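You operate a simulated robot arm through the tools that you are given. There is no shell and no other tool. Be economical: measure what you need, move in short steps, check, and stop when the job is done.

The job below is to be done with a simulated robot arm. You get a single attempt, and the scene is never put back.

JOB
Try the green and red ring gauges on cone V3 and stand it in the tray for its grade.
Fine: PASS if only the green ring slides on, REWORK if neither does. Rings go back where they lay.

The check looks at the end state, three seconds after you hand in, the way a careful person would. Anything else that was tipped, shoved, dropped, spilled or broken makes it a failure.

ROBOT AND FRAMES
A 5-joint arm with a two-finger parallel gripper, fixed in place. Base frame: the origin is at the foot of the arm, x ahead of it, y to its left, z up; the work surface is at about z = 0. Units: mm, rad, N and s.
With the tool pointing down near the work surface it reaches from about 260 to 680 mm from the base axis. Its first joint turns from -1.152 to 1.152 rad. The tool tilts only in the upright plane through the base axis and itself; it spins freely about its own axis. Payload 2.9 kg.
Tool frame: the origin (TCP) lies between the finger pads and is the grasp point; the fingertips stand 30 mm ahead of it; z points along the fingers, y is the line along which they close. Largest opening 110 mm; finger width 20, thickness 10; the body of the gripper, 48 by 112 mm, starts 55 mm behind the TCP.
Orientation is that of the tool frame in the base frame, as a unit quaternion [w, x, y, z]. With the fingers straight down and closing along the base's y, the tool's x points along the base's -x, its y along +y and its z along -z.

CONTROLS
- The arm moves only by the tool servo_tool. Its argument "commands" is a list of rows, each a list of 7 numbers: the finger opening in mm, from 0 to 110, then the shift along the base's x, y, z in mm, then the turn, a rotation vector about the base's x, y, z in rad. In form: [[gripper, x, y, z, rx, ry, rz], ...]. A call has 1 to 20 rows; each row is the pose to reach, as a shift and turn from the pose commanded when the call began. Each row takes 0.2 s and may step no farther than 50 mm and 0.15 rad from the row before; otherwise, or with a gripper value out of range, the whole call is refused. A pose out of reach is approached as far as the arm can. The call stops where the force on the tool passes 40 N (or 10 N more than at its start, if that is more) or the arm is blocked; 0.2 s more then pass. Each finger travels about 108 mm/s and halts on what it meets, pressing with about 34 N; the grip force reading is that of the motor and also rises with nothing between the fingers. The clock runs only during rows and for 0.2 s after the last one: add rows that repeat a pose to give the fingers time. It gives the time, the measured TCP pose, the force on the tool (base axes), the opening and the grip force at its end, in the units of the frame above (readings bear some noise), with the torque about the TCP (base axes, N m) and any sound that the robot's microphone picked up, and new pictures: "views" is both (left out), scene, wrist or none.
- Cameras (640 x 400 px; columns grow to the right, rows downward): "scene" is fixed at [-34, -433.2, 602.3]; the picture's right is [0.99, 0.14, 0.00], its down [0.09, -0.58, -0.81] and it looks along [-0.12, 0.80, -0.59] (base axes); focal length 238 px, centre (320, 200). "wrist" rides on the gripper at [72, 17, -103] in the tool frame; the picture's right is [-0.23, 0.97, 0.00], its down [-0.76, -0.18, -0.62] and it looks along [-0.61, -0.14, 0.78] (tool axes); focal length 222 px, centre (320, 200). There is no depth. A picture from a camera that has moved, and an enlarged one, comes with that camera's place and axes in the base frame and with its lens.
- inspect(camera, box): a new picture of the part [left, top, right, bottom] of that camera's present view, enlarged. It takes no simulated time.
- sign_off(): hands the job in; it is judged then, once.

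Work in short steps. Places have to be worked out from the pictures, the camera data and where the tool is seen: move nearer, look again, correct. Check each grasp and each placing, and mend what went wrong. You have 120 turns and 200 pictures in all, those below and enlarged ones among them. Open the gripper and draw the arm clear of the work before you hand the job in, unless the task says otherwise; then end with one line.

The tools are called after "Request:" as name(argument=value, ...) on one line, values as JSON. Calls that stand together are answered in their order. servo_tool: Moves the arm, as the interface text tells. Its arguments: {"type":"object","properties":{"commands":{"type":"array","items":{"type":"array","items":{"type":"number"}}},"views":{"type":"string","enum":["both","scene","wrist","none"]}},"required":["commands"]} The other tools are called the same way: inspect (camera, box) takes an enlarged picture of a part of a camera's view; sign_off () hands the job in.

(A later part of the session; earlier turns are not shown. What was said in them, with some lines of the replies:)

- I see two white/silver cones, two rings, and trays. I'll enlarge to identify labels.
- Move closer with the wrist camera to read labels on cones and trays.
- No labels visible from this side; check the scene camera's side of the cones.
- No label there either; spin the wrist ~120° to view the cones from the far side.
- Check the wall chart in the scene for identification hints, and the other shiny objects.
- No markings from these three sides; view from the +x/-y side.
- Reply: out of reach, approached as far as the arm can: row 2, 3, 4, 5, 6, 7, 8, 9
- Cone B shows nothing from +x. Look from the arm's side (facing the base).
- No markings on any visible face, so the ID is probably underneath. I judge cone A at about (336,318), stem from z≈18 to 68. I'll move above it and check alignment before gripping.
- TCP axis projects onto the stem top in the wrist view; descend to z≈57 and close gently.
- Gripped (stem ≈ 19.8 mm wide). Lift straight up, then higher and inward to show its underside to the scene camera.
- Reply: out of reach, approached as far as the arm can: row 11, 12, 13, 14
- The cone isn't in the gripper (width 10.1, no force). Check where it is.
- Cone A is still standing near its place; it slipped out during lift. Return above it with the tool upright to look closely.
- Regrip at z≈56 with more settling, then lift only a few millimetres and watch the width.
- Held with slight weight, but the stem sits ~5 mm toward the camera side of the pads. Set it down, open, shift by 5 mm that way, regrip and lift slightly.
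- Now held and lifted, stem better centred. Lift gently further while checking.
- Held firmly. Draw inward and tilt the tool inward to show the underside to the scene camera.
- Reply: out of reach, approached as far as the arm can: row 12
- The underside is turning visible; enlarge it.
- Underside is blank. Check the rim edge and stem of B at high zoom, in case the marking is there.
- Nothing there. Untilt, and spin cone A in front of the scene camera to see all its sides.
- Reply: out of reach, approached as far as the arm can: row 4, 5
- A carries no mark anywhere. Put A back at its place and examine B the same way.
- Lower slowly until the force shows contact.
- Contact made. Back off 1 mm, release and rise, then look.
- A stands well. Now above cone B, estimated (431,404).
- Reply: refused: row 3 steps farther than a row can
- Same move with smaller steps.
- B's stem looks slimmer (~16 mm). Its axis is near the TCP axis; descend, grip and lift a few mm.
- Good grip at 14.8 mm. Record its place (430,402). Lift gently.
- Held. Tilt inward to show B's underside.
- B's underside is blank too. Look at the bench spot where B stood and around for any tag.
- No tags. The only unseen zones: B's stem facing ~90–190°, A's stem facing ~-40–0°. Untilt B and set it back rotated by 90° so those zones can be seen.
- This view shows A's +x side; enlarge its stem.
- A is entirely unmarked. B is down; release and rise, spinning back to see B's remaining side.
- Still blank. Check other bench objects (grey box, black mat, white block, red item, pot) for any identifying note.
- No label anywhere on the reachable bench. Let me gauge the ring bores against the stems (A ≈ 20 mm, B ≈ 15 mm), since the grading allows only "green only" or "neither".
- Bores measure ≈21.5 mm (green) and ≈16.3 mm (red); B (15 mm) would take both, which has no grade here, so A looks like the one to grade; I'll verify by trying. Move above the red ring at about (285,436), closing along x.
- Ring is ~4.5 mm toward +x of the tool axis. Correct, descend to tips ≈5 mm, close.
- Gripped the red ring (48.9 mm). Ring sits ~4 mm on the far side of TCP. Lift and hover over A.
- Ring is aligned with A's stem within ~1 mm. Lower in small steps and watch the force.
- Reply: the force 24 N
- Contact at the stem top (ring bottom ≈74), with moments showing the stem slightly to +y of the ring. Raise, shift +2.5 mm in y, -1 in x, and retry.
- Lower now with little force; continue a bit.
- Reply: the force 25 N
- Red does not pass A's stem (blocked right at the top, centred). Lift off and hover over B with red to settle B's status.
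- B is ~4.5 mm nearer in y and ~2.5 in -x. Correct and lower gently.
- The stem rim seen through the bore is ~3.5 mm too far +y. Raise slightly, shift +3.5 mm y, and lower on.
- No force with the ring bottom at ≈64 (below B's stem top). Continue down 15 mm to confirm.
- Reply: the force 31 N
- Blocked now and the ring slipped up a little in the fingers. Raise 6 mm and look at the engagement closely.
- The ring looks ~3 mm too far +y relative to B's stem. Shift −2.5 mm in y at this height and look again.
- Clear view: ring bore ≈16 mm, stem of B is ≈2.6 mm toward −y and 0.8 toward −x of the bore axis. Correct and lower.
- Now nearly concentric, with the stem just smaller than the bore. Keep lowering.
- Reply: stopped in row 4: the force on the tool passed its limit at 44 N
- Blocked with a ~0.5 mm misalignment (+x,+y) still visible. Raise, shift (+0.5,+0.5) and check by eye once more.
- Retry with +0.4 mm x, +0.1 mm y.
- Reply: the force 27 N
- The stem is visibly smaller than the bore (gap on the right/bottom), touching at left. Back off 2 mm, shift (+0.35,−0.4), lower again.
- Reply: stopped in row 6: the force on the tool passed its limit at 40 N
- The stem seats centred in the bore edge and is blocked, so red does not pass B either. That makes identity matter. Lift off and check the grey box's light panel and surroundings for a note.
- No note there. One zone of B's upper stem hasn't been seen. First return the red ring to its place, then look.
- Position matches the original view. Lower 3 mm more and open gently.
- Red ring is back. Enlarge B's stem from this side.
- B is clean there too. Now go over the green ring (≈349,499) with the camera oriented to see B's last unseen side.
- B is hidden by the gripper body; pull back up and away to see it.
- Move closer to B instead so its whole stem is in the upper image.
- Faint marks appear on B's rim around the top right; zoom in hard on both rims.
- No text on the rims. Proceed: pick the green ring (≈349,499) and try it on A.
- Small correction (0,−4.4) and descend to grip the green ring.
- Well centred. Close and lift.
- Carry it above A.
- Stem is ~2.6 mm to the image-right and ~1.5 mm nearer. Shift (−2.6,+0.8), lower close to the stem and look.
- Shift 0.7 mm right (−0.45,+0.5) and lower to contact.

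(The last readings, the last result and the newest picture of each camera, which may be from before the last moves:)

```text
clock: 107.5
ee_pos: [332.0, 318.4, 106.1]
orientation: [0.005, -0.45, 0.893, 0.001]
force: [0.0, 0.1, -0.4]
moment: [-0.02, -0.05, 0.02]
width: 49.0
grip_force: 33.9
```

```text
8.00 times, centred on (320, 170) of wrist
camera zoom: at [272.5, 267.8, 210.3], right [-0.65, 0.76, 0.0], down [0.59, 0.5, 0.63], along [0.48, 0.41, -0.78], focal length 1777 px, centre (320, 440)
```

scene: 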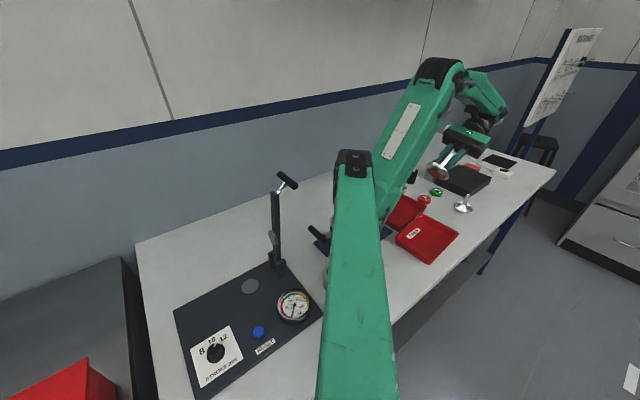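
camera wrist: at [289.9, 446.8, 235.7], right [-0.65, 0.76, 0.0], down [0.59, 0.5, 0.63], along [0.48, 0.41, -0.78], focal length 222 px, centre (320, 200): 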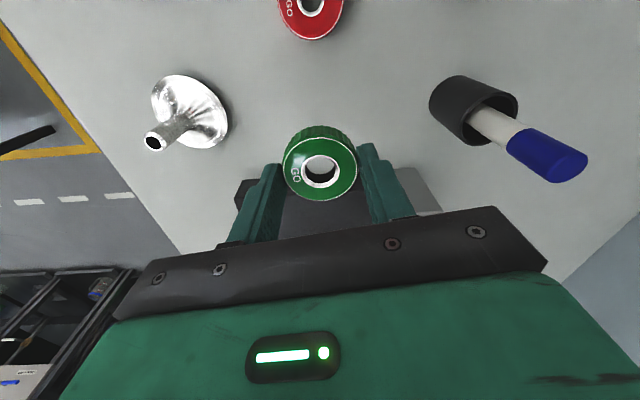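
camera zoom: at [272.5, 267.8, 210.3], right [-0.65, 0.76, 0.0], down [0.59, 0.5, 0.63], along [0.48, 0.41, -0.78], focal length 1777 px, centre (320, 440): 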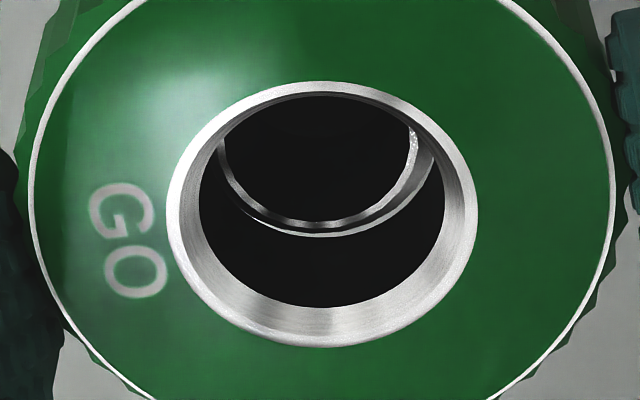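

Slightly over-shifted; move back 0.5 mm and continue down.

Request:
servo_tool(commands=[[40, 0.35, -0.4, 0, 0, 0, 0], [40, 0.35, -0.4, 0, 0, 0, 0], [40, 0.35, -0.4, -1, 0, 0, 0], [40, 0.35, -0.4, -2, 0, 0, 0]], views="none")

Request:
inspect(camera="wrist", box=[295, 145, 345, 195])

```text
clock: 108.5
ee_pos: [332.9, 319.6, 105.0]
orientation: [0.006, -0.45, 0.893, 0.002]
force: [-4.7, -6.4, 21.0]
moment: [-0.24, 0.22, 0.05]
width: 49.1
grip_force: 33.7
```

```text
8.00 times, centred on (320, 170) of wrist
camera zoom: at [273.3, 268.4, 209.4], right [-0.65, 0.76, 0.0], down [0.59, 0.5, 0.63], along [0.48, 0.41, -0.77], focal length 1777 px, centre (320, 440)
```

zoom: 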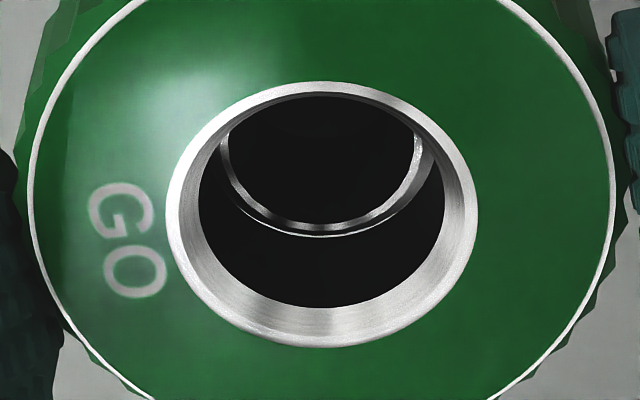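

Contact at ~21 N, nearly centred. Wiggle gently under light pressure to see whether it will drop on.

Request:
servo_tool(commands=[[40, 0, 0, 0.8, 0, 0, 0], [40, 0.6, 0, 0.6, 0, 0, 0], [40, 0, 0.6, 0.5, 0, 0, 0], [40, -0.6, 0, 0.4, 0, 0, 0], [40, 0, -0.6, 0.3, 0, 0, 0], [40, 0.4, 0, 0.2, 0, 0, 0], [40, 0, 0.4, 0.1, 0, 0, 0], [40, -0.4, 0, 0, 0, 0, 0], [40, 0, -0.4, -0.2, 0, 0, 0], [40, 0, 0, -0.5, 0, 0, 0], [40, 0, 0, -1, 0, 0, 0]], views="none")

Request:
inspect(camera="wrist", box=[295, 145, 345, 195])

Request:
inspect(camera="scene", box=[425, 180, 475, 230])

```text
clock: 110.9
ee_pos: [333.0, 317.4, 101.8]
orientation: [0.006, -0.449, 0.894, 0.003]
force: [6.4, 1.8, 22.2]
moment: [0.04, -0.35, 0.05]
width: 48.9
grip_force: 33.9
```

```text
8.00 times, centred on (320, 170) of wrist
camera zoom: at [272.7, 267.6, 206.8], right [-0.65, 0.76, 0.0], down [0.59, 0.5, 0.63], along [0.48, 0.41, -0.77], focal length 1777 px, centre (320, 440)
```

zoom: 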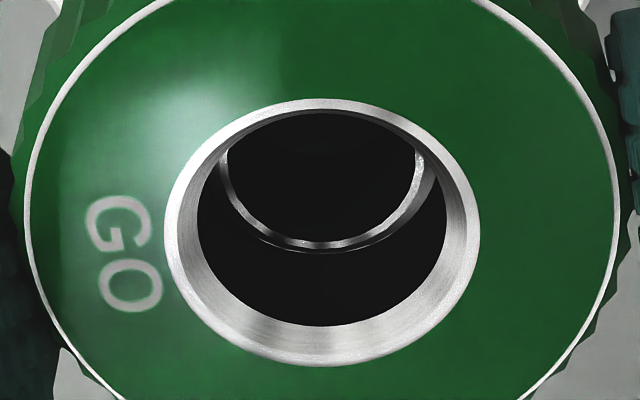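

```text
8.00 times, centred on (450, 205) of scene
camera zoom: at [-34.1, -433.3, 602.2], right [0.99, 0.14, 0.0], down [0.09, -0.58, -0.81], along [-0.12, 0.8, -0.59], focal length 1905 px, centre (-720, 160)
```

zoom: 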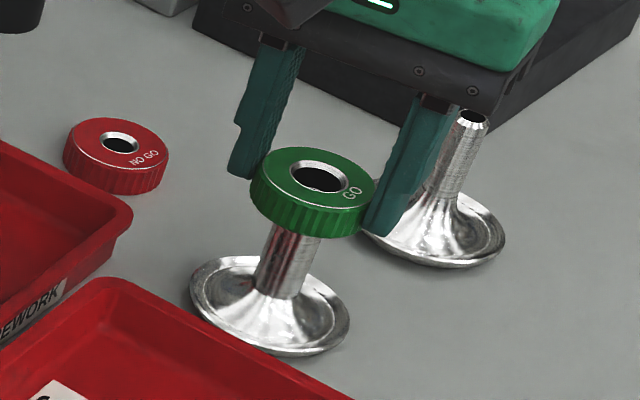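

Still blocked, ring creeping in the fingers. Let the ring settle freely: ease the pressure and open the fingers only ~3 mm each side so it can self-centre and drop if it fits.

Request:
servo_tool(commands=[[40, 0, 0, 0.8, 0, 0, 0], [40, 0, 0, 0.8, 0, 0, 0], [50, 0, 0, 0.8, 0, 0, 0], [52, 0, 0, 0.8, 0, 0, 0], [55, 0, 0, 0.8, 0, 0, 0], [55, 0, 0, 0.8, 0, 0, 0], [55, 0, 0, 0.8, 0, 0, 0]], views="none")

Request:
inspect(camera="wrist", box=[270, 120, 370, 220])

Request:
inspect(camera="scene", box=[425, 180, 475, 230])

```text
clock: 112.5
ee_pos: [332.6, 319.0, 103.1]
orientation: [0.006, -0.449, 0.894, 0.002]
force: [-0.7, -0.6, 0.2]
moment: [0.03, 0.0, 0.02]
width: 55.1
grip_force: 0.1
```

```text
4.00 times, centred on (320, 170) of wrist
camera zoom: at [272.3, 267.2, 207.7], right [-0.65, 0.76, 0.0], down [0.59, 0.5, 0.63], along [0.48, 0.41, -0.78], focal length 888 px, centre (320, 320)
```

zoom: 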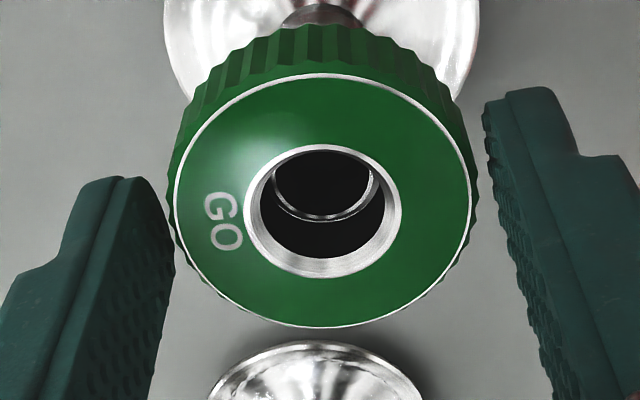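

```text
8.00 times, centred on (450, 205) of scene
camera zoom: at [-34.0, -433.2, 602.3], right [0.99, 0.14, 0.0], down [0.09, -0.58, -0.81], along [-0.12, 0.8, -0.59], focal length 1905 px, centre (-720, 160)
```

zoom: 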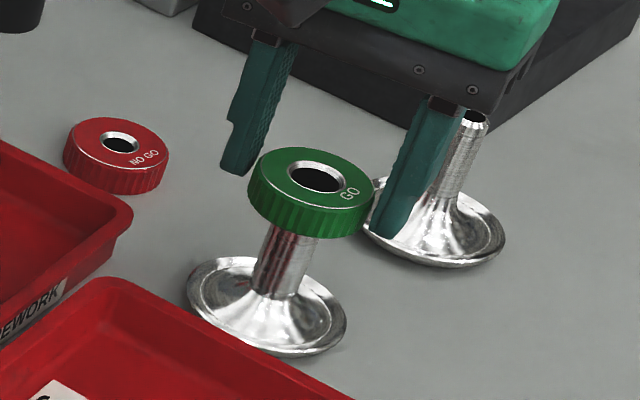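

The free ring rests seated on A's stem top: green does not go on A. So A takes neither ring (REWORK); B takes no red. Identity still matters, so look at more candidate places for a "V3" mark.

Request:
inspect(camera="scene", box=[390, 210, 470, 270])

Request:
inspect(camera="scene", box=[535, 70, 590, 115])

Request:
inspect(camera="wrist", box=[0, 0, 640, 400])

```text
6.67 times, centred on (430, 240) of scene
camera zoom: at [-34.0, -433.2, 602.3], right [0.99, 0.14, 0.0], down [0.09, -0.58, -0.81], along [-0.12, 0.8, -0.59], focal length 1588 px, centre (-413, -67)
```

zoom: 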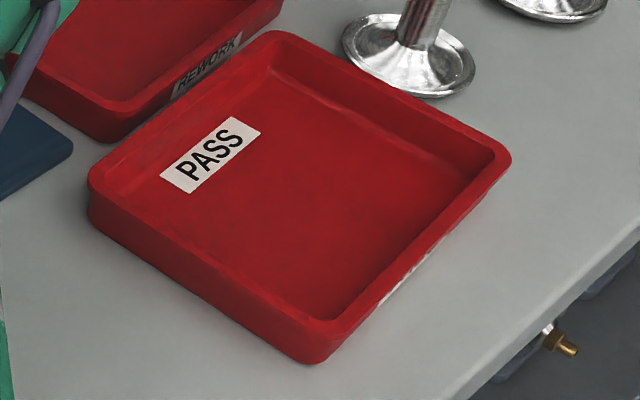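

```text
8.89 times, centred on (562, 92) of scene
camera zoom: at [-34.0, -433.2, 602.3], right [0.99, 0.14, 0.0], down [0.09, -0.58, -0.81], along [-0.12, 0.8, -0.59], focal length 2117 px, centre (-1836, 1156)
```

zoom: 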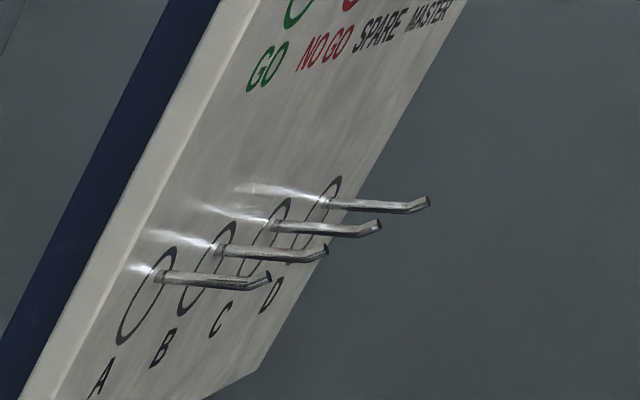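

```text
1.00 times, centred on (320, 200) of wrist (not enlarged: the box is as wide or as high as the picture)
camera zoom: at [272.3, 267.2, 207.7], right [-0.65, 0.76, 0.0], down [0.59, 0.5, 0.63], along [0.48, 0.41, -0.78], focal length 222 px, centre (320, 200)
```

zoom: 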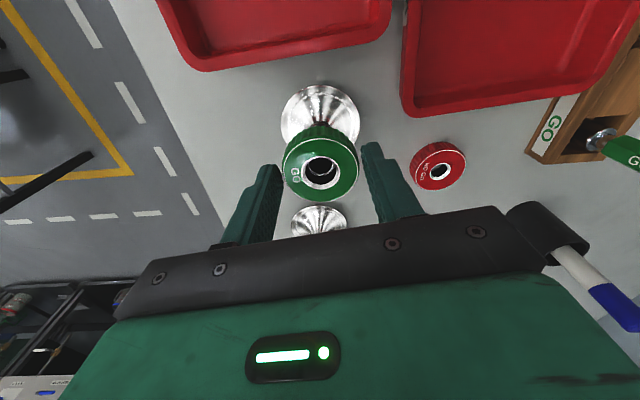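

Request:
inspect(camera="wrist", box=[0, 260, 140, 400])

Request:
inspect(camera="wrist", box=[270, 70, 370, 170])

```text
2.86 times, centred on (70, 330) of wrist
camera zoom: at [272.3, 267.2, 207.7], right [-0.65, 0.76, 0.0], down [0.59, 0.5, 0.63], along [0.48, 0.41, -0.78], focal length 635 px, centre (1034, -171)
```

zoom: 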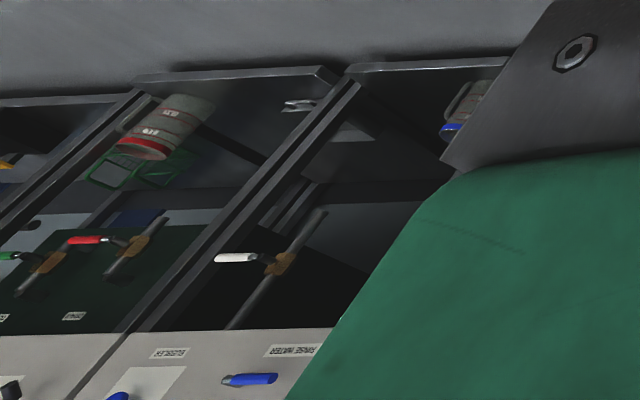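

```text
4.00 times, centred on (320, 120) of wrist
camera zoom: at [272.3, 267.2, 207.7], right [-0.65, 0.76, 0.0], down [0.59, 0.5, 0.63], along [0.48, 0.41, -0.78], focal length 888 px, centre (320, 520)
```

zoom: 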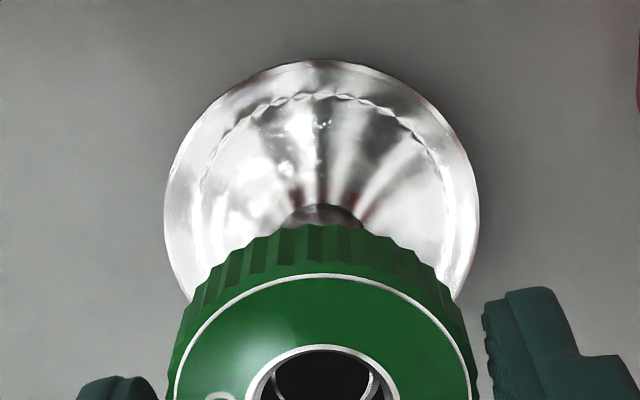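

Nothing legible for V3 elsewhere. Regrip the green ring and return it to its place.

Request:
servo_tool(commands=[[50, 0, 0, 0, 0, 0, 0], [40, 0, 0, 0, 0, 0, 0], [40, 0, 0, 0, 0, 0, 0], [40, 0, 0, 3, 0, 0, 0], [40, 0, 0, 15, 0, 0, 0], [40, 0, 0, 28, 0, 0, 0], [40, 0, 0, 28, 0, 0, 0]], views="wrist")

Request:
inspect(camera="scene", box=[425, 180, 490, 230])

```text
clock: 114.1
ee_pos: [332.1, 317.2, 131.6]
orientation: [0.004, -0.449, 0.893, 0.002]
force: [0.3, 1.2, -1.4]
moment: [0.05, 0.02, 0.04]
width: 48.8
grip_force: 33.9
camera wrist: at [272.8, 267.6, 235.1], right [-0.65, 0.76, 0.0], down [0.59, 0.5, 0.63], along [0.48, 0.41, -0.78], focal length 222 px, centre (320, 200)
```

wrist: 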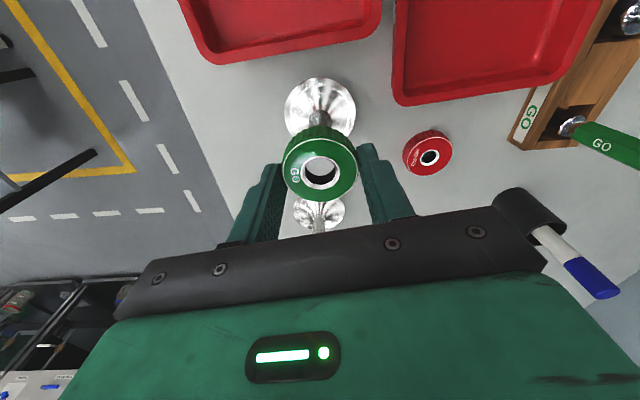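

```text
8.00 times, centred on (458, 205) of scene
camera zoom: at [-34.0, -433.2, 602.3], right [0.99, 0.14, 0.0], down [0.09, -0.58, -0.81], along [-0.12, 0.8, -0.59], focal length 1905 px, centre (-780, 160)
```

zoom: 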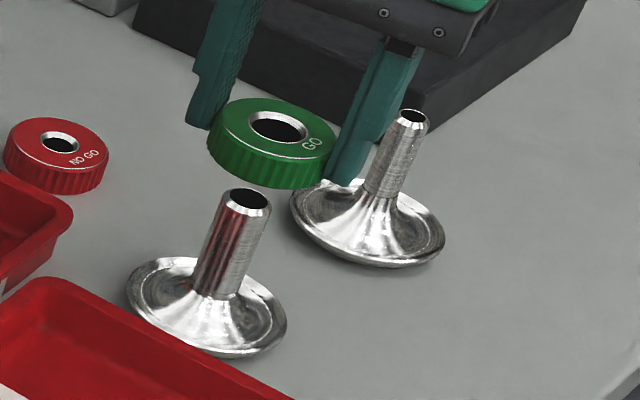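

A stayed in place. While holding green, try it on B as well: hover over B.

Request:
servo_tool(commands=[[40, 25, 20, 0, 0, 0, 0], [40, 50, 41, 0, 0, 0, 0], [40, 75, 62, 0, 0, 0, 0], [40, 96.5, 81.5, 0, 0, 0, 0], [40, 96.5, 81.5, -16, 0, 0, 0], [40, 96.5, 81.5, -16, 0, 0, 0]], views="none")

Request:
inspect(camera="wrist", box=[270, 120, 370, 220])

```text
clock: 115.5
ee_pos: [426.6, 397.2, 110.1]
orientation: [0.005, -0.449, 0.894, 0.001]
force: [0.1, -0.1, -1.1]
moment: [0.01, 0.01, 0.01]
width: 48.7
grip_force: 33.7
```

```text
4.00 times, centred on (320, 170) of wrist
camera zoom: at [367.9, 347.8, 215.6], right [-0.65, 0.76, 0.0], down [0.59, 0.5, 0.63], along [0.48, 0.41, -0.78], focal length 888 px, centre (320, 320)
```

zoom: 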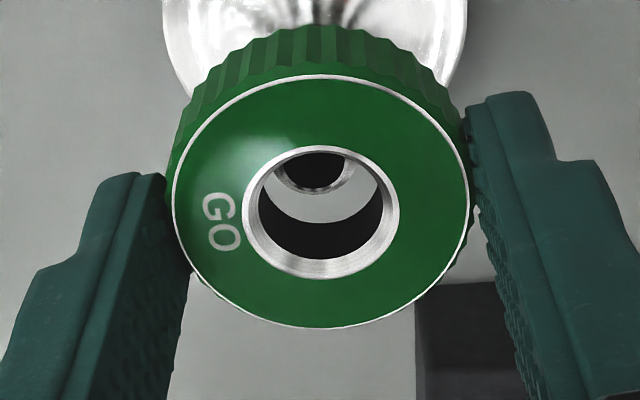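

Request:
servo_tool(commands=[[40, 0.7, -0.8, -3, 0, 0, 0], [40, 0.7, -0.8, -6, 0, 0, 0], [40, 0.7, -0.8, -8, 0, 0, 0], [40, 0.7, -0.8, -10, 0, 0, 0], [40, 0.7, -0.8, -12, 0, 0, 0]], views="none")

Request:
inspect(camera="wrist", box=[270, 120, 370, 220])

```text
clock: 116.7
ee_pos: [428.6, 398.4, 102.4]
orientation: [0.005, -0.449, 0.894, 0.002]
force: [0.0, -1.0, -2.2]
moment: [0.01, 0.02, 0.0]
width: 48.6
grip_force: 34.1
```

```text
4.00 times, centred on (320, 170) of wrist
camera zoom: at [369.1, 348.8, 206.9], right [-0.65, 0.76, 0.0], down [0.59, 0.5, 0.63], along [0.48, 0.41, -0.78], focal length 888 px, centre (320, 320)
```

zoom: 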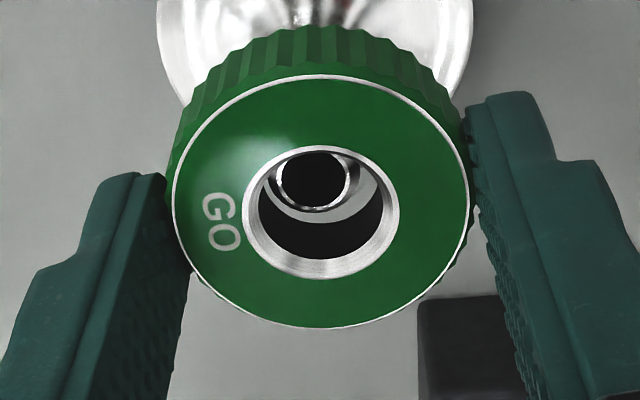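

Request:
servo_tool(commands=[[40, 0.6, -0.7, -1, 0, 0, 0], [40, 0.6, -0.7, -4, 0, 0, 0], [40, 0.6, -0.7, -7, 0, 0, 0], [40, 0.6, -0.7, -10, 0, 0, 0], [40, 0.6, -0.7, -13, 0, 0, 0], [40, 0.6, -0.7, -16, 0, 0, 0], [40, 0.6, -0.7, -20, 0, 0, 0]], views="none")

Request:
inspect(camera="scene", box=[440, 170, 490, 220])

Request:
inspect(camera="wrist", box=[270, 120, 370, 220])

```text
clock: 118.3
ee_pos: [430.4, 397.5, 81.3]
orientation: [0.005, -0.449, 0.893, 0.001]
force: [0.3, 0.6, -1.3]
moment: [0.0, 0.03, -0.04]
width: 48.6
grip_force: 34.3
```

```text
8.00 times, centred on (465, 195) of scene
camera zoom: at [-34.0, -433.2, 602.3], right [0.99, 0.14, 0.0], down [0.09, -0.58, -0.81], along [-0.12, 0.8, -0.59], focal length 1905 px, centre (-840, 240)
```

zoom: 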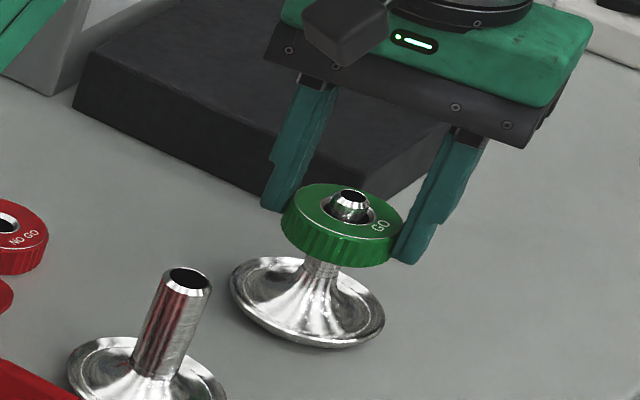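

```text
4.00 times, centred on (320, 170) of wrist
camera zoom: at [370.3, 347.3, 187.4], right [-0.65, 0.76, 0.0], down [0.59, 0.5, 0.63], along [0.48, 0.41, -0.78], focal length 888 px, centre (320, 320)
```

zoom: 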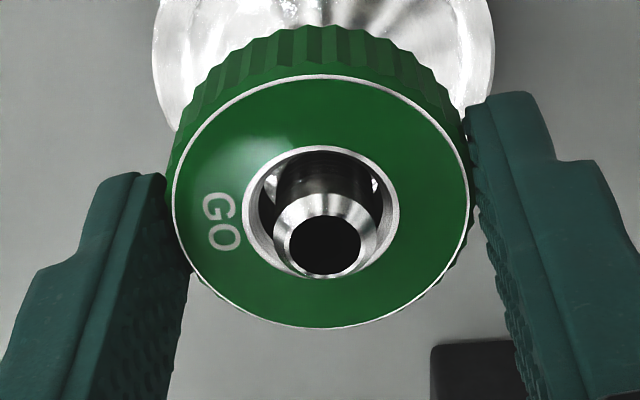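

Green slides freely onto B: B would be PASS, A REWORK. Lift the ring off B and return it to its place.

Request:
servo_tool(commands=[[40, 0, 0, 10, 0, 0, 0], [40, 0, 0, 30, 0, 0, 0], [40, 0, 0, 55, 0, 0, 0], [40, -20, 25, 55, 0, 0, 0], [40, -40, 50, 55, 0, 0, 0], [40, -60, 75, 55, 0, 0, 0], [40, -79.5, 99.5, 50, 0, 0, 0], [40, -79.5, 99.5, 10, 0, 0, 0], [40, -79.5, 99.5, -20, 0, 0, 0], [40, -79.5, 99.5, -38, 0, 0, 0], [40, -79.5, 99.5, -38, 0, 0, 0]], views="wrist")

```text
clock: 120.7
ee_pos: [349.4, 498.1, 44.1]
orientation: [0.005, -0.45, 0.893, 0.002]
force: [-0.2, 0.1, -1.6]
moment: [0.02, 0.03, 0.0]
width: 49.1
grip_force: 34.3
camera wrist: at [290.4, 446.2, 148.9], right [-0.65, 0.76, 0.0], down [0.59, 0.5, 0.63], along [0.48, 0.41, -0.78], focal length 222 px, centre (320, 200)
```

wrist: 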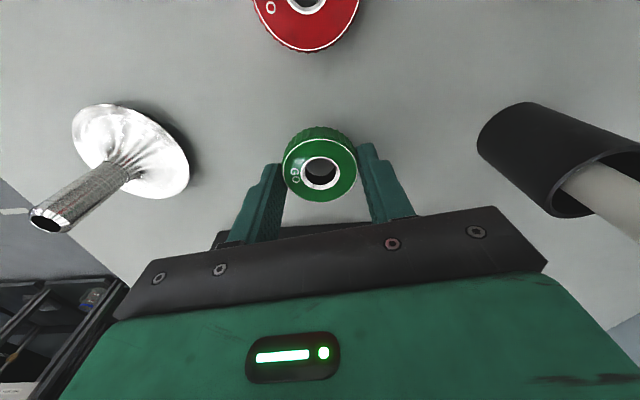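

Request:
servo_tool(commands=[[40, 0, 0, -4, 0, 0, 0], [40, 0, 0, -7.5, 0, 0, 0], [40, 0, 0, -7.5, 0, 0, 0]], views="wrist")

```text
clock: 121.5
ee_pos: [348.4, 497.4, 36.4]
orientation: [0.004, -0.45, 0.893, 0.002]
force: [-0.1, -0.5, -2.0]
moment: [-0.01, 0.01, -0.02]
width: 48.7
grip_force: 33.6
camera wrist: at [289.9, 446.7, 141.5], right [-0.65, 0.76, 0.0], down [0.59, 0.5, 0.63], along [0.48, 0.41, -0.78], focal length 222 px, centre (320, 200)
```

wrist: 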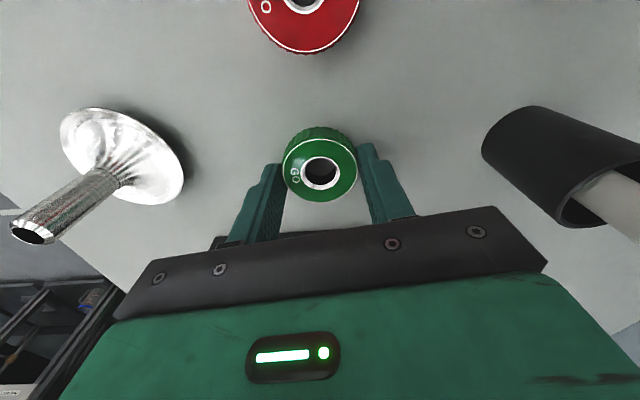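

Matches the original view within ~2 px. Lower 3 mm and release.

Request:
servo_tool(commands=[[40, 0, 0, -2, 0, 0, 0], [40, 0, 0, -3.5, 0, 0, 0], [49.5, 0, 0, -3.5, 0, 0, 0], [52, 0, 0, -3.5, 0, 0, 0], [56, 0, 0, -3.5, 0, 0, 0], [70, 0, 0, -3.5, 0, 0, 0], [70, 0, 0, -3.5, 0, 0, 0], [70, 0, 0, 30, 0, 0, 0], [70, 0, 0, 75, 0, 0, 0]], views="wrist")

Request:
inspect(camera="scene", box=[432, 188, 482, 230])

```text
clock: 123.5
ee_pos: [349.3, 497.0, 114.7]
orientation: [0.003, -0.449, 0.893, 0.001]
force: [0.0, 0.5, 0.2]
moment: [0.0, -0.01, 0.0]
width: 70.0
grip_force: 0.1
camera wrist: at [290.2, 447.3, 218.6], right [-0.65, 0.76, 0.0], down [0.59, 0.5, 0.63], along [0.48, 0.41, -0.78], focal length 222 px, centre (320, 200)
```

wrist: 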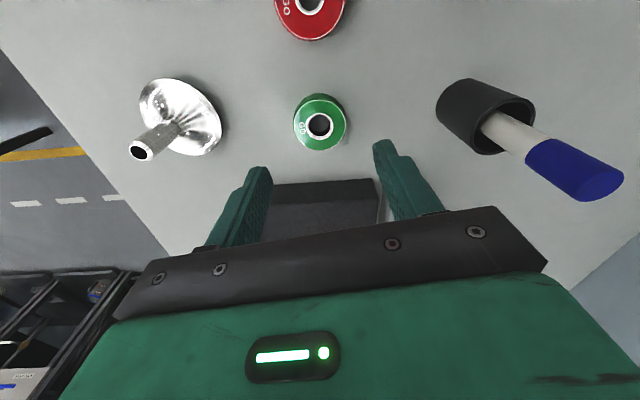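

```text
9.52 times, centred on (457, 209) of scene
camera zoom: at [-34.0, -433.2, 602.3], right [0.99, 0.14, 0.0], down [0.09, -0.58, -0.81], along [-0.12, 0.8, -0.59], focal length 2268 px, centre (-985, 114)
```

zoom: 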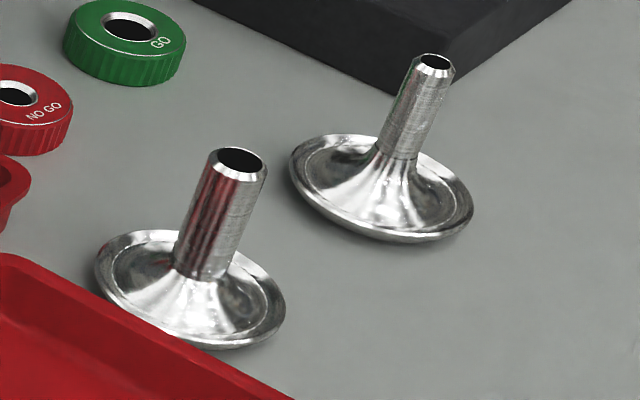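

Rings are back exactly where they lay. Now re-examine the undersides at a steeper angle, as a faint mark could have been masked by reflections. Go above A.

Request:
servo_tool(commands=[[60, -3, -40, 15, 0, 0, 0], [60, -6, -80, 15, 0, 0, 0], [60, -10, -120, 15, 0, 0, 0], [60, -13, -155, 15, 0, 0, 0], [60, -17, -181, 5, 0, 0, 0], [60, -17, -181, 5, 0, 0, 0]], views="wrist")

```text
clock: 124.9
ee_pos: [335.3, 316.4, 117.2]
orientation: [0.005, -0.449, 0.893, 0.002]
force: [-0.4, 0.7, 0.6]
moment: [0.03, 0.03, -0.03]
width: 60.0
grip_force: 0.0
camera wrist: at [274.9, 266.2, 222.3], right [-0.65, 0.76, 0.0], down [0.59, 0.5, 0.63], along [0.48, 0.41, -0.78], focal length 222 px, centre (320, 200)
```

wrist: 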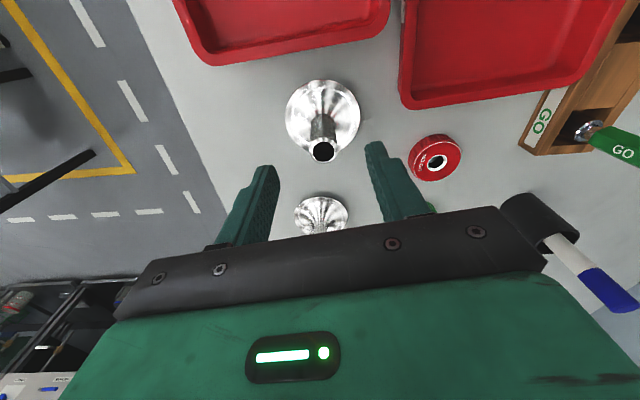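

Request:
servo_tool(commands=[[60, -2.4, -2.8, -30, 0, 0, 0], [60, -2.4, -2.8, -55, 0, 0, 0], [60, -2.4, -2.8, -64, 0, 0, 0], [40, -2.4, -2.8, -64, 0, 0, 0], [20, -2.4, -2.8, -64, 0, 0, 0], [0, -2.4, -2.8, -64, 0, 0, 0], [0, -2.4, -2.8, -64, 0, 0, 0], [0, -2.4, -2.8, -60, 0, 0, 0], [0, -2.4, -2.8, -50, 0, 0, 0], [0, -2.4, -2.8, -35, 0, 0, 0], [0, -2.4, -2.8, -15, 0, 0, 0], [0, -2.4, -2.8, 10, 0, 0, 0], [0, -2.4, -2.8, 40, 0, 0, 0], [0, -2.4, -2.8, 70, 0, 0, 0], [0, -2.4, -2.8, 100, 0, 0, 0], [0, -12, -2.8, 130, 0, 0, 0], [0, -25, -2.8, 160, 0, 0, 0]], views="wrist")

```text
clock: 128.5
ee_pos: [307.3, 312.7, 278.2]
orientation: [0.006, -0.449, 0.893, 0.001]
force: [-0.2, -1.0, -1.7]
moment: [-0.04, 0.02, 0.04]
width: 20.1
grip_force: 34.2
camera wrist: at [248.4, 262.1, 382.9], right [-0.65, 0.76, 0.0], down [0.59, 0.5, 0.63], along [0.48, 0.41, -0.78], focal length 222 px, centre (320, 200)
```

wrist: 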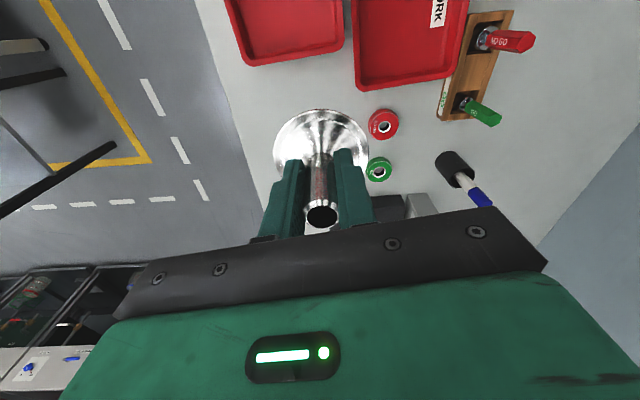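

Move to azimuth ≈55°, higher, then tilt.

Request:
servo_tool(commands=[[0, -20, -7, 25, 0, 0, 0], [0, -45, -15, 50, 0, 0, 0], [0, -70, -24, 75, 0, 0, 0], [0, -95, -33, 100, 0, 0, 0], [0, -117, -43, 125, 0, 0, 0], [0, -117, -43, 150, 0, 0, 0], [0, -117, -43, 150, 0, 0, 0]], views="none")

Request:
servo_tool(commands=[[0, 0, 0, 0, -0.115, 0.08, 0], [0, 0, 0, 0, -0.23, 0.161, 0], [0, 0, 0, 0, -0.344, 0.241, 0], [0, 0, 0, 0, -0.459, 0.321, 0], [0, 0, 0, 0, -0.573, 0.402, 0], [0, 0, 0, 0, -0.688, 0.482, 0], [0, 0, 0, 0, -0.803, 0.562, 0], [0, 0, 0, 0, -0.86, 0.602, 0], [0, 0, 0, 0, -0.94, 0.66, 0], [0, 0, 0, 0, -1.02, 0.72, 0]], views="scene")

```text
clock: 130.1
ee_pos: [188.4, 271.3, 427.5]
orientation: [0.004, -0.45, 0.893, 0.002]
force: [-0.3, -1.1, -1.2]
moment: [-0.06, 0.02, 0.0]
width: 19.9
grip_force: 34.0
```

```text
clock: 132.3
ee_pos: [149.7, 216.9, 269.0]
orientation: [-0.51, -0.368, 0.727, -0.277]
force: [-0.8, -0.6, -1.4]
moment: [0.04, 0.0, 0.01]
width: 19.7
grip_force: 33.5
out of reach, approached as far as the arm can: row 4, 5, 6, 7, 8, 9, 10
```

scene: 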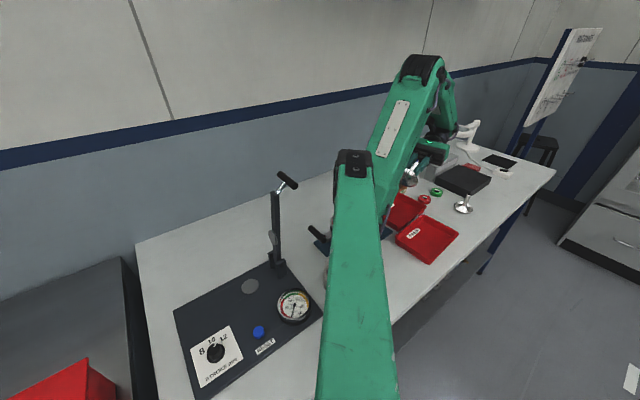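

Request:
inspect(camera="scene", box=[390, 155, 430, 195])

```text
10.00 times, centred on (410, 175) of scene
camera zoom: at [-34.0, -433.2, 602.3], right [0.99, 0.14, 0.0], down [0.09, -0.58, -0.81], along [-0.12, 0.8, -0.59], focal length 2381 px, centre (-580, 450)
```

zoom: 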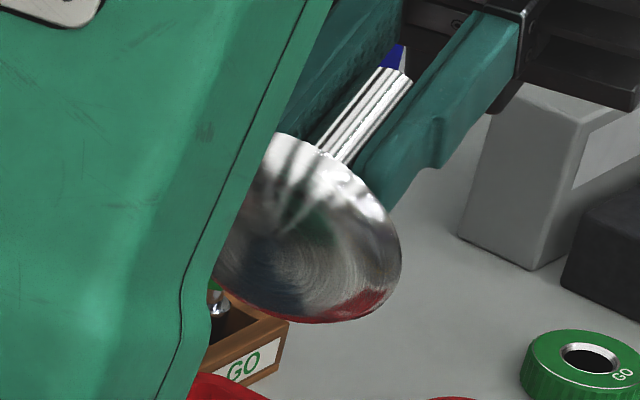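

Underside is truly blank. A's spot on the bench is uncovered now; check it.

Request:
inspect(camera="scene", box=[425, 185, 485, 235])

Request:
inspect(camera="wrist", box=[0, 0, 640, 400])

```text
8.00 times, centred on (455, 210) of scene
camera zoom: at [-34.0, -433.2, 602.3], right [0.99, 0.14, 0.0], down [0.09, -0.58, -0.81], along [-0.12, 0.8, -0.59], focal length 1905 px, centre (-760, 120)
```

zoom: 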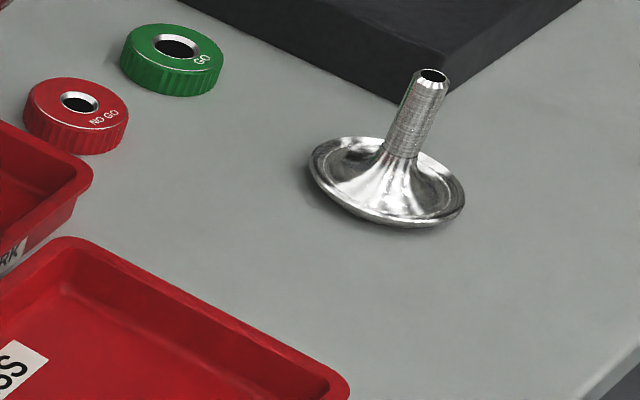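

```text
1.00 times, centred on (320, 200) of wrist (not enlarged: the box is as wide or as high as the picture)
camera zoom: at [174.5, 287.8, 373.3], right [-0.75, 0.62, -0.24], down [0.64, 0.58, -0.51], along [-0.18, -0.54, -0.83], focal length 222 px, centre (320, 200)
```

zoom: 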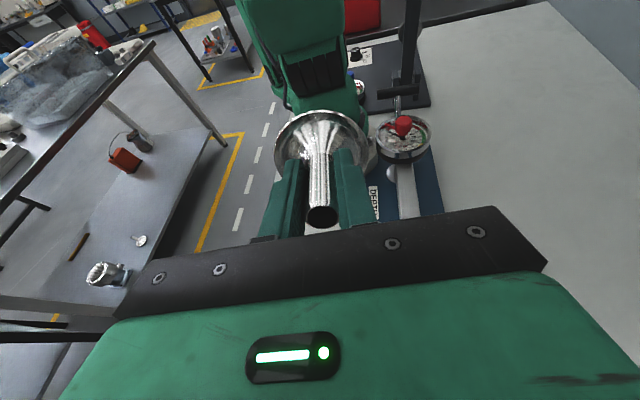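

Zoom extremely on B's stem and flange from the scene camera for shallow engraving, and on A's stem in hand.

Request:
inspect(camera="scene", box=[472, 192, 484, 206])

Request:
inspect(camera="scene", box=[462, 201, 484, 215])

Request:
inspect(camera="wrist", box=[270, 100, 375, 165])

Request:
inspect(camera="wrist", box=[300, 145, 342, 235])

```text
16.00 times, centred on (478, 199) of scene
camera zoom: at [-34.0, -433.2, 602.3], right [0.99, 0.14, 0.0], down [0.09, -0.58, -0.81], along [-0.12, 0.8, -0.59], focal length 3810 px, centre (-2208, 216)
```

zoom: 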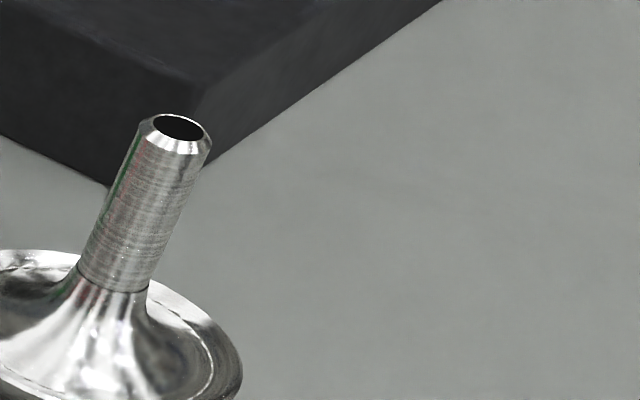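

```text
16.00 times, centred on (473, 208) of scene
camera zoom: at [-34.0, -433.2, 602.3], right [0.99, 0.14, 0.0], down [0.09, -0.58, -0.81], along [-0.12, 0.8, -0.59], focal length 3810 px, centre (-2128, 72)
```

zoom: 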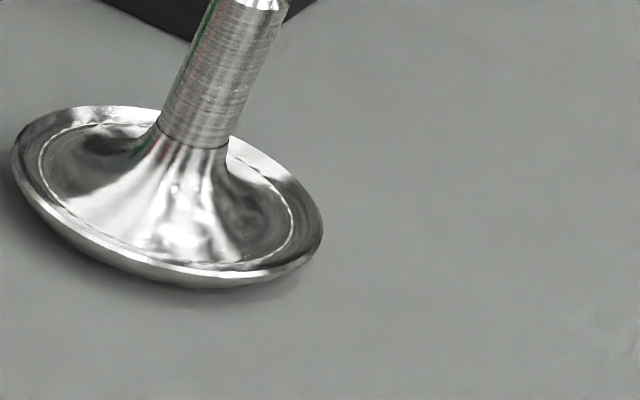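

```text
6.10 times, centred on (322, 132) of wrist
camera zoom: at [174.5, 287.8, 373.3], right [-0.75, 0.62, -0.24], down [0.64, 0.58, -0.51], along [-0.18, -0.54, -0.83], focal length 1354 px, centre (305, 611)
```

zoom: 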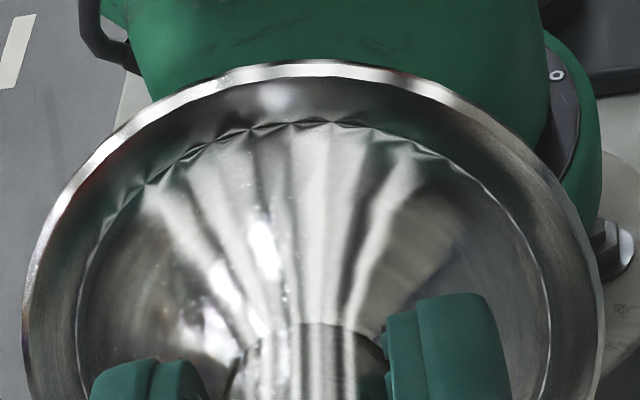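

```text
4.44 times, centred on (321, 190) of wrist
camera zoom: at [174.5, 287.8, 373.3], right [-0.75, 0.62, -0.24], down [0.64, 0.58, -0.51], along [-0.18, -0.54, -0.83], focal length 987 px, centre (316, 244)
```

zoom: 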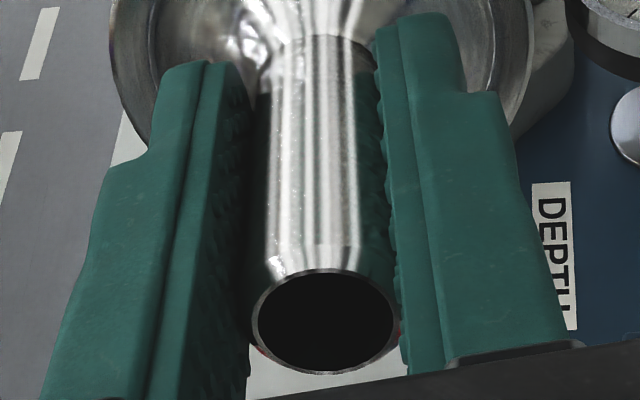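

No mark exists anywhere on either cone or beneath. Weighing it: A is the borderline one that needs gauging (neither ring goes on), and I settle on A as V3 → REWORK tray. Untilt first.

Request:
servo_tool(commands=[[0, 6, 8, 10, 0.113, -0.079, 0], [0, 12, 16, 20, 0.225, -0.158, 0], [0, 18, 24, 30, 0.338, -0.237, 0], [0, 24, 32, 40, 0.451, -0.316, 0], [0, 30, 40, 50, 0.563, -0.395, 0], [0, 36, 48, 55, 0.676, -0.474, 0], [0, 42, 57, 60, 0.789, -0.553, 0], [0, 47, 65, 60, 0.901, -0.632, 0], [0, 51, 72, 60, 1.014, -0.711, 0], [0, 51, 72, 60, 1.014, -0.711, 0]], views="wrist")

```text
clock: 134.5
ee_pos: [199.7, 285.0, 329.0]
orientation: [0.0, -0.451, 0.893, 0.001]
force: [0.6, -0.7, -1.4]
moment: [0.0, -0.01, 0.02]
width: 19.8
grip_force: 34.1
camera wrist: at [142.4, 236.0, 434.0], right [-0.65, 0.76, 0.0], down [0.6, 0.51, 0.62], along [0.47, 0.4, -0.78], focal length 222 px, centre (320, 200)
```

wrist: 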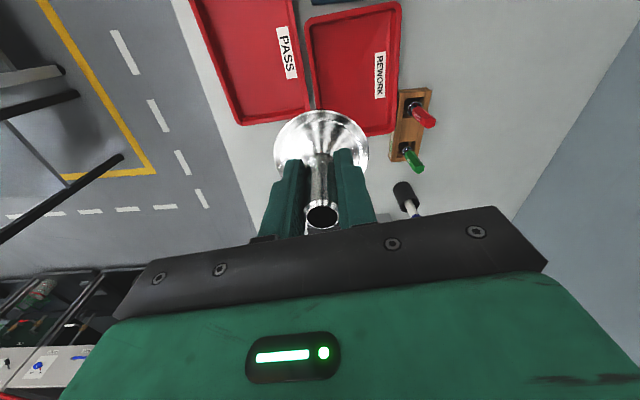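

Tray REWORK centre computed ≈(160,332); target inside it at (183,344) for reach. Move over at z=180 and check.

Request:
servo_tool(commands=[[0, -5, 20, -30, 0, 0, 0], [0, -11, 40, -70, 0, 0, 0], [0, -16.5, 59, -110, 0, 0, 0], [0, -16.5, 59, -150, 0, 0, 0], [0, -16.5, 59, -190, 0, 0, 0], [0, -16.5, 59, -190, 0, 0, 0]], views="both")

Request:
inspect(camera="scene", box=[380, 150, 470, 240])

```text
clock: 135.9
ee_pos: [184.4, 342.9, 141.2]
orientation: [-0.001, -0.45, 0.893, -0.001]
force: [-0.1, -0.5, -1.2]
moment: [-0.01, 0.03, 0.01]
width: 19.9
grip_force: 33.6
camera wrist: at [125.7, 294.1, 245.4], right [-0.65, 0.76, 0.0], down [0.6, 0.51, 0.62], along [0.47, 0.4, -0.78], focal length 222 px, centre (320, 200)
```

scene: 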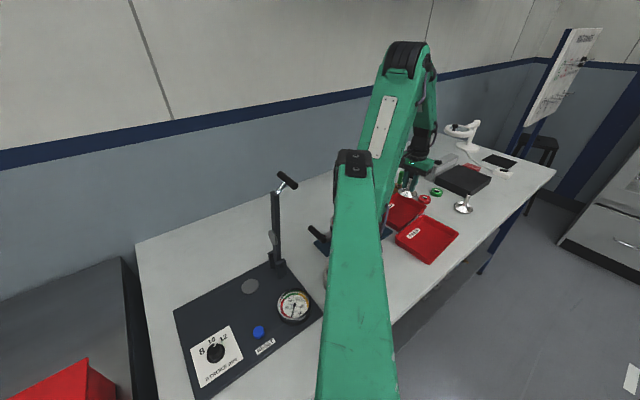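
wrist: 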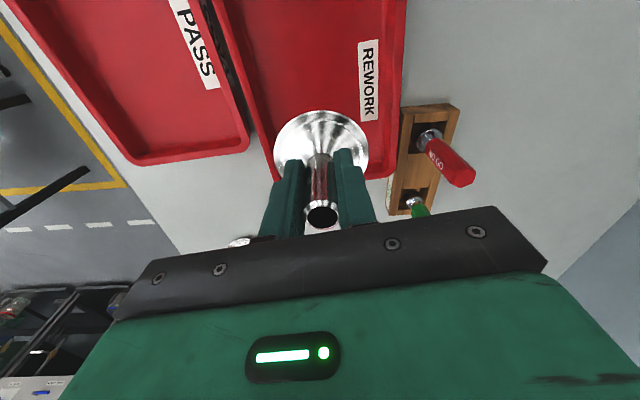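

```text
4.44 times, centred on (425, 195) of scene
camera zoom: at [-34.0, -433.2, 602.3], right [0.99, 0.14, 0.0], down [0.09, -0.58, -0.81], along [-0.12, 0.8, -0.59], focal length 1058 px, centre (-147, 222)
```

zoom: 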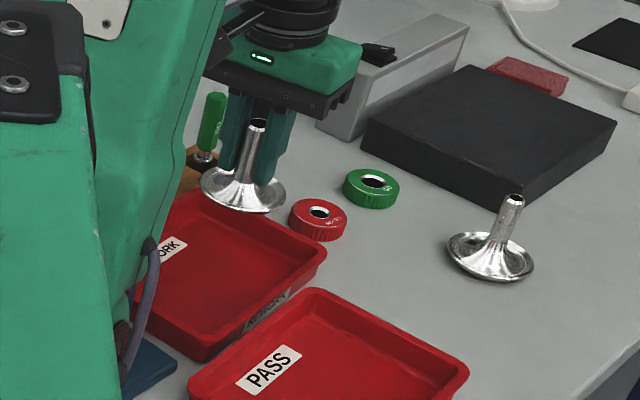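

Shift (−9,+8.5) to centre between the side walls, then lower to just above the tray floor.

Request:
servo_tool(commands=[[0, -9, 8.5, 0, 0, 0, 0], [0, -9, 8.5, -25, 0, 0, 0], [0, -9, 8.5, -50, 0, 0, 0], [0, -9, 8.5, -70, 0, 0, 0], [0, -9, 8.5, -77, 0, 0, 0], [0, -9, 8.5, -77, 0, 0, 0]], views="wrist")

Request:
inspect(camera="scene", box=[390, 170, 450, 230])

```text
clock: 137.3
ee_pos: [174.8, 351.3, 61.0]
orientation: [-0.001, -0.449, 0.893, -0.001]
force: [0.0, 0.5, -0.9]
moment: [0.06, 0.02, -0.01]
width: 19.9
grip_force: 34.1
camera wrist: at [116.9, 302.2, 166.7], right [-0.65, 0.76, 0.0], down [0.6, 0.51, 0.62], along [0.47, 0.4, -0.78], focal length 222 px, centre (320, 200)
```

wrist: 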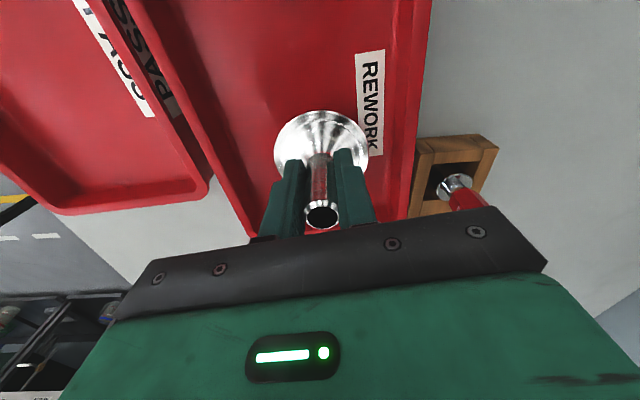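

```text
6.67 times, centred on (420, 200) of scene
camera zoom: at [-34.0, -433.2, 602.3], right [0.99, 0.14, 0.0], down [0.09, -0.58, -0.81], along [-0.12, 0.8, -0.59], focal length 1588 px, centre (-347, 200)
```

zoom: 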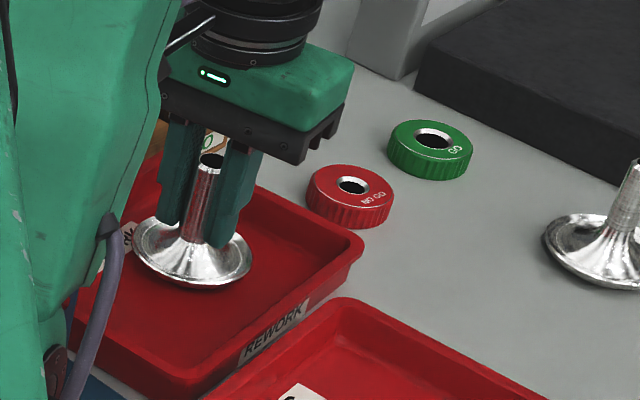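

Well inside the tray. Lower to contact.

Request:
servo_tool(commands=[[0, 0, 0, -2, 0, 0, 0], [0, 0, 0, -3.5, 0, 0, 0], [0, 0, 0, -4.5, 0, 0, 0], [0, 0, 0, -4.5, 0, 0, 0]], views="none")

```text
clock: 138.3
ee_pos: [177.4, 352.5, 58.8]
orientation: [0.001, -0.45, 0.893, 0.001]
force: [-7.3, 1.6, 24.3]
moment: [0.34, 0.0, 0.04]
width: 20.0
grip_force: 34.3
```

Contact at z≈59. Back off slightly, release and rise straight up.

Request:
servo_tool(commands=[[0, 0, 0, 1.5, 0, 0, 0], [0, 0, 0, 1.5, 0, 0, 0], [24, 0, 0, 1.5, 0, 0, 0], [35, 0, 0, 1.5, 0, 0, 0], [55, 0, 0, 1.5, 0, 0, 0], [55, 0, 0, 1.5, 0, 0, 0], [55, 0, 0, 30, 0, 0, 0], [55, 0, 0, 70, 0, 0, 0], [55, 0, 0, 115, 0, 0, 0], [55, 0, 0, 160, 0, 0, 0]], views="both")

Request:
inspect(camera="scene", box=[385, 160, 485, 250])

```text
clock: 140.5
ee_pos: [175.3, 355.0, 216.0]
orientation: [-0.001, -0.45, 0.893, -0.001]
force: [-0.1, -0.3, -0.3]
moment: [0.0, -0.01, 0.03]
width: 55.0
grip_force: 0.1
camera wrist: at [117.5, 304.7, 322.0], right [-0.65, 0.76, 0.0], down [0.6, 0.51, 0.62], along [0.47, 0.4, -0.78], focal length 222 px, centre (320, 200)
```

scene: 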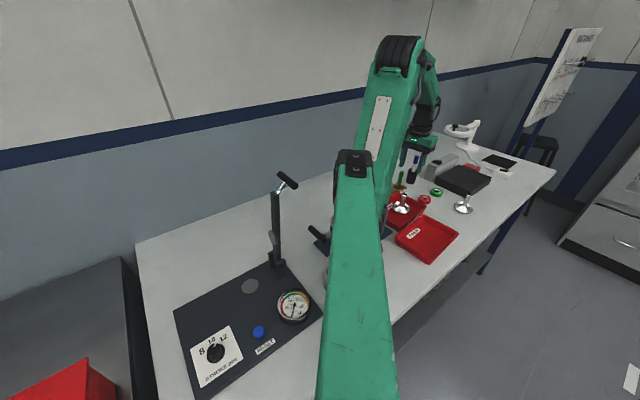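
wrist: 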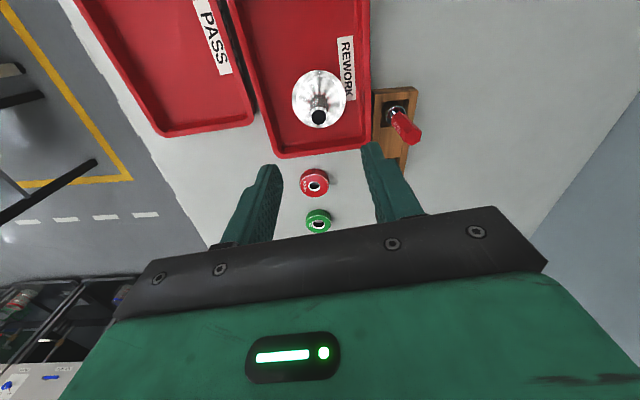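

```text
4.44 times, centred on (435, 205) of scene
camera zoom: at [-34.0, -433.2, 602.3], right [0.99, 0.14, 0.0], down [0.09, -0.58, -0.81], along [-0.12, 0.8, -0.59], focal length 1058 px, centre (-191, 178)
```

zoom: 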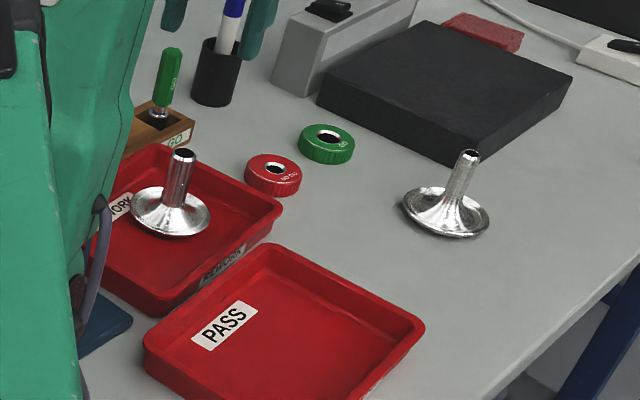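

A stands upright in REWORK; the rings and B are in place. Draw the arm clear.

Request:
servo_tool(commands=[[55, 10, -10, 40, 0, 0, 0], [55, 25, -25, 80, 0, 0, 0], [55, 40, -40, 120, 0, 0, 0], [55, 55, -50, 160, 0, 0, 0], [55, 55, -50, 200, 0, 0, 0]], views="scene")

```text
clock: 141.7
ee_pos: [228.3, 306.9, 419.3]
orientation: [-0.001, -0.45, 0.893, -0.001]
force: [0.1, -0.3, 1.3]
moment: [-0.02, -0.04, 0.0]
width: 55.0
grip_force: 0.0
```

scene: 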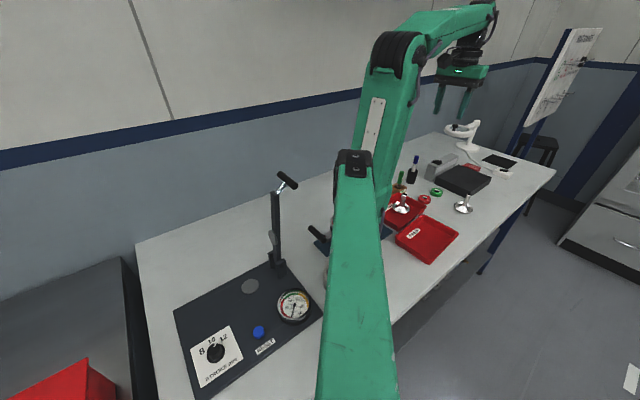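

The arm is clear and everything stands still; hand in.

Request:
sign_off()

```text
The job is handed in.
```

I put a cone in the REWORK tray, but I couldn't confirm it is V3: neither cone on the bench carries any marking, so choosing the thick-stemmed one (about 20 mm) was a judgement call. Neither ring slid onto it. The other cone (about 15 mm stem) took only the green ring, so it would be a PASS if it is V3. I also lifted that cone to look for a label, and it stands within about 2–3 mm of its original spot. Both rings are back where they lay.
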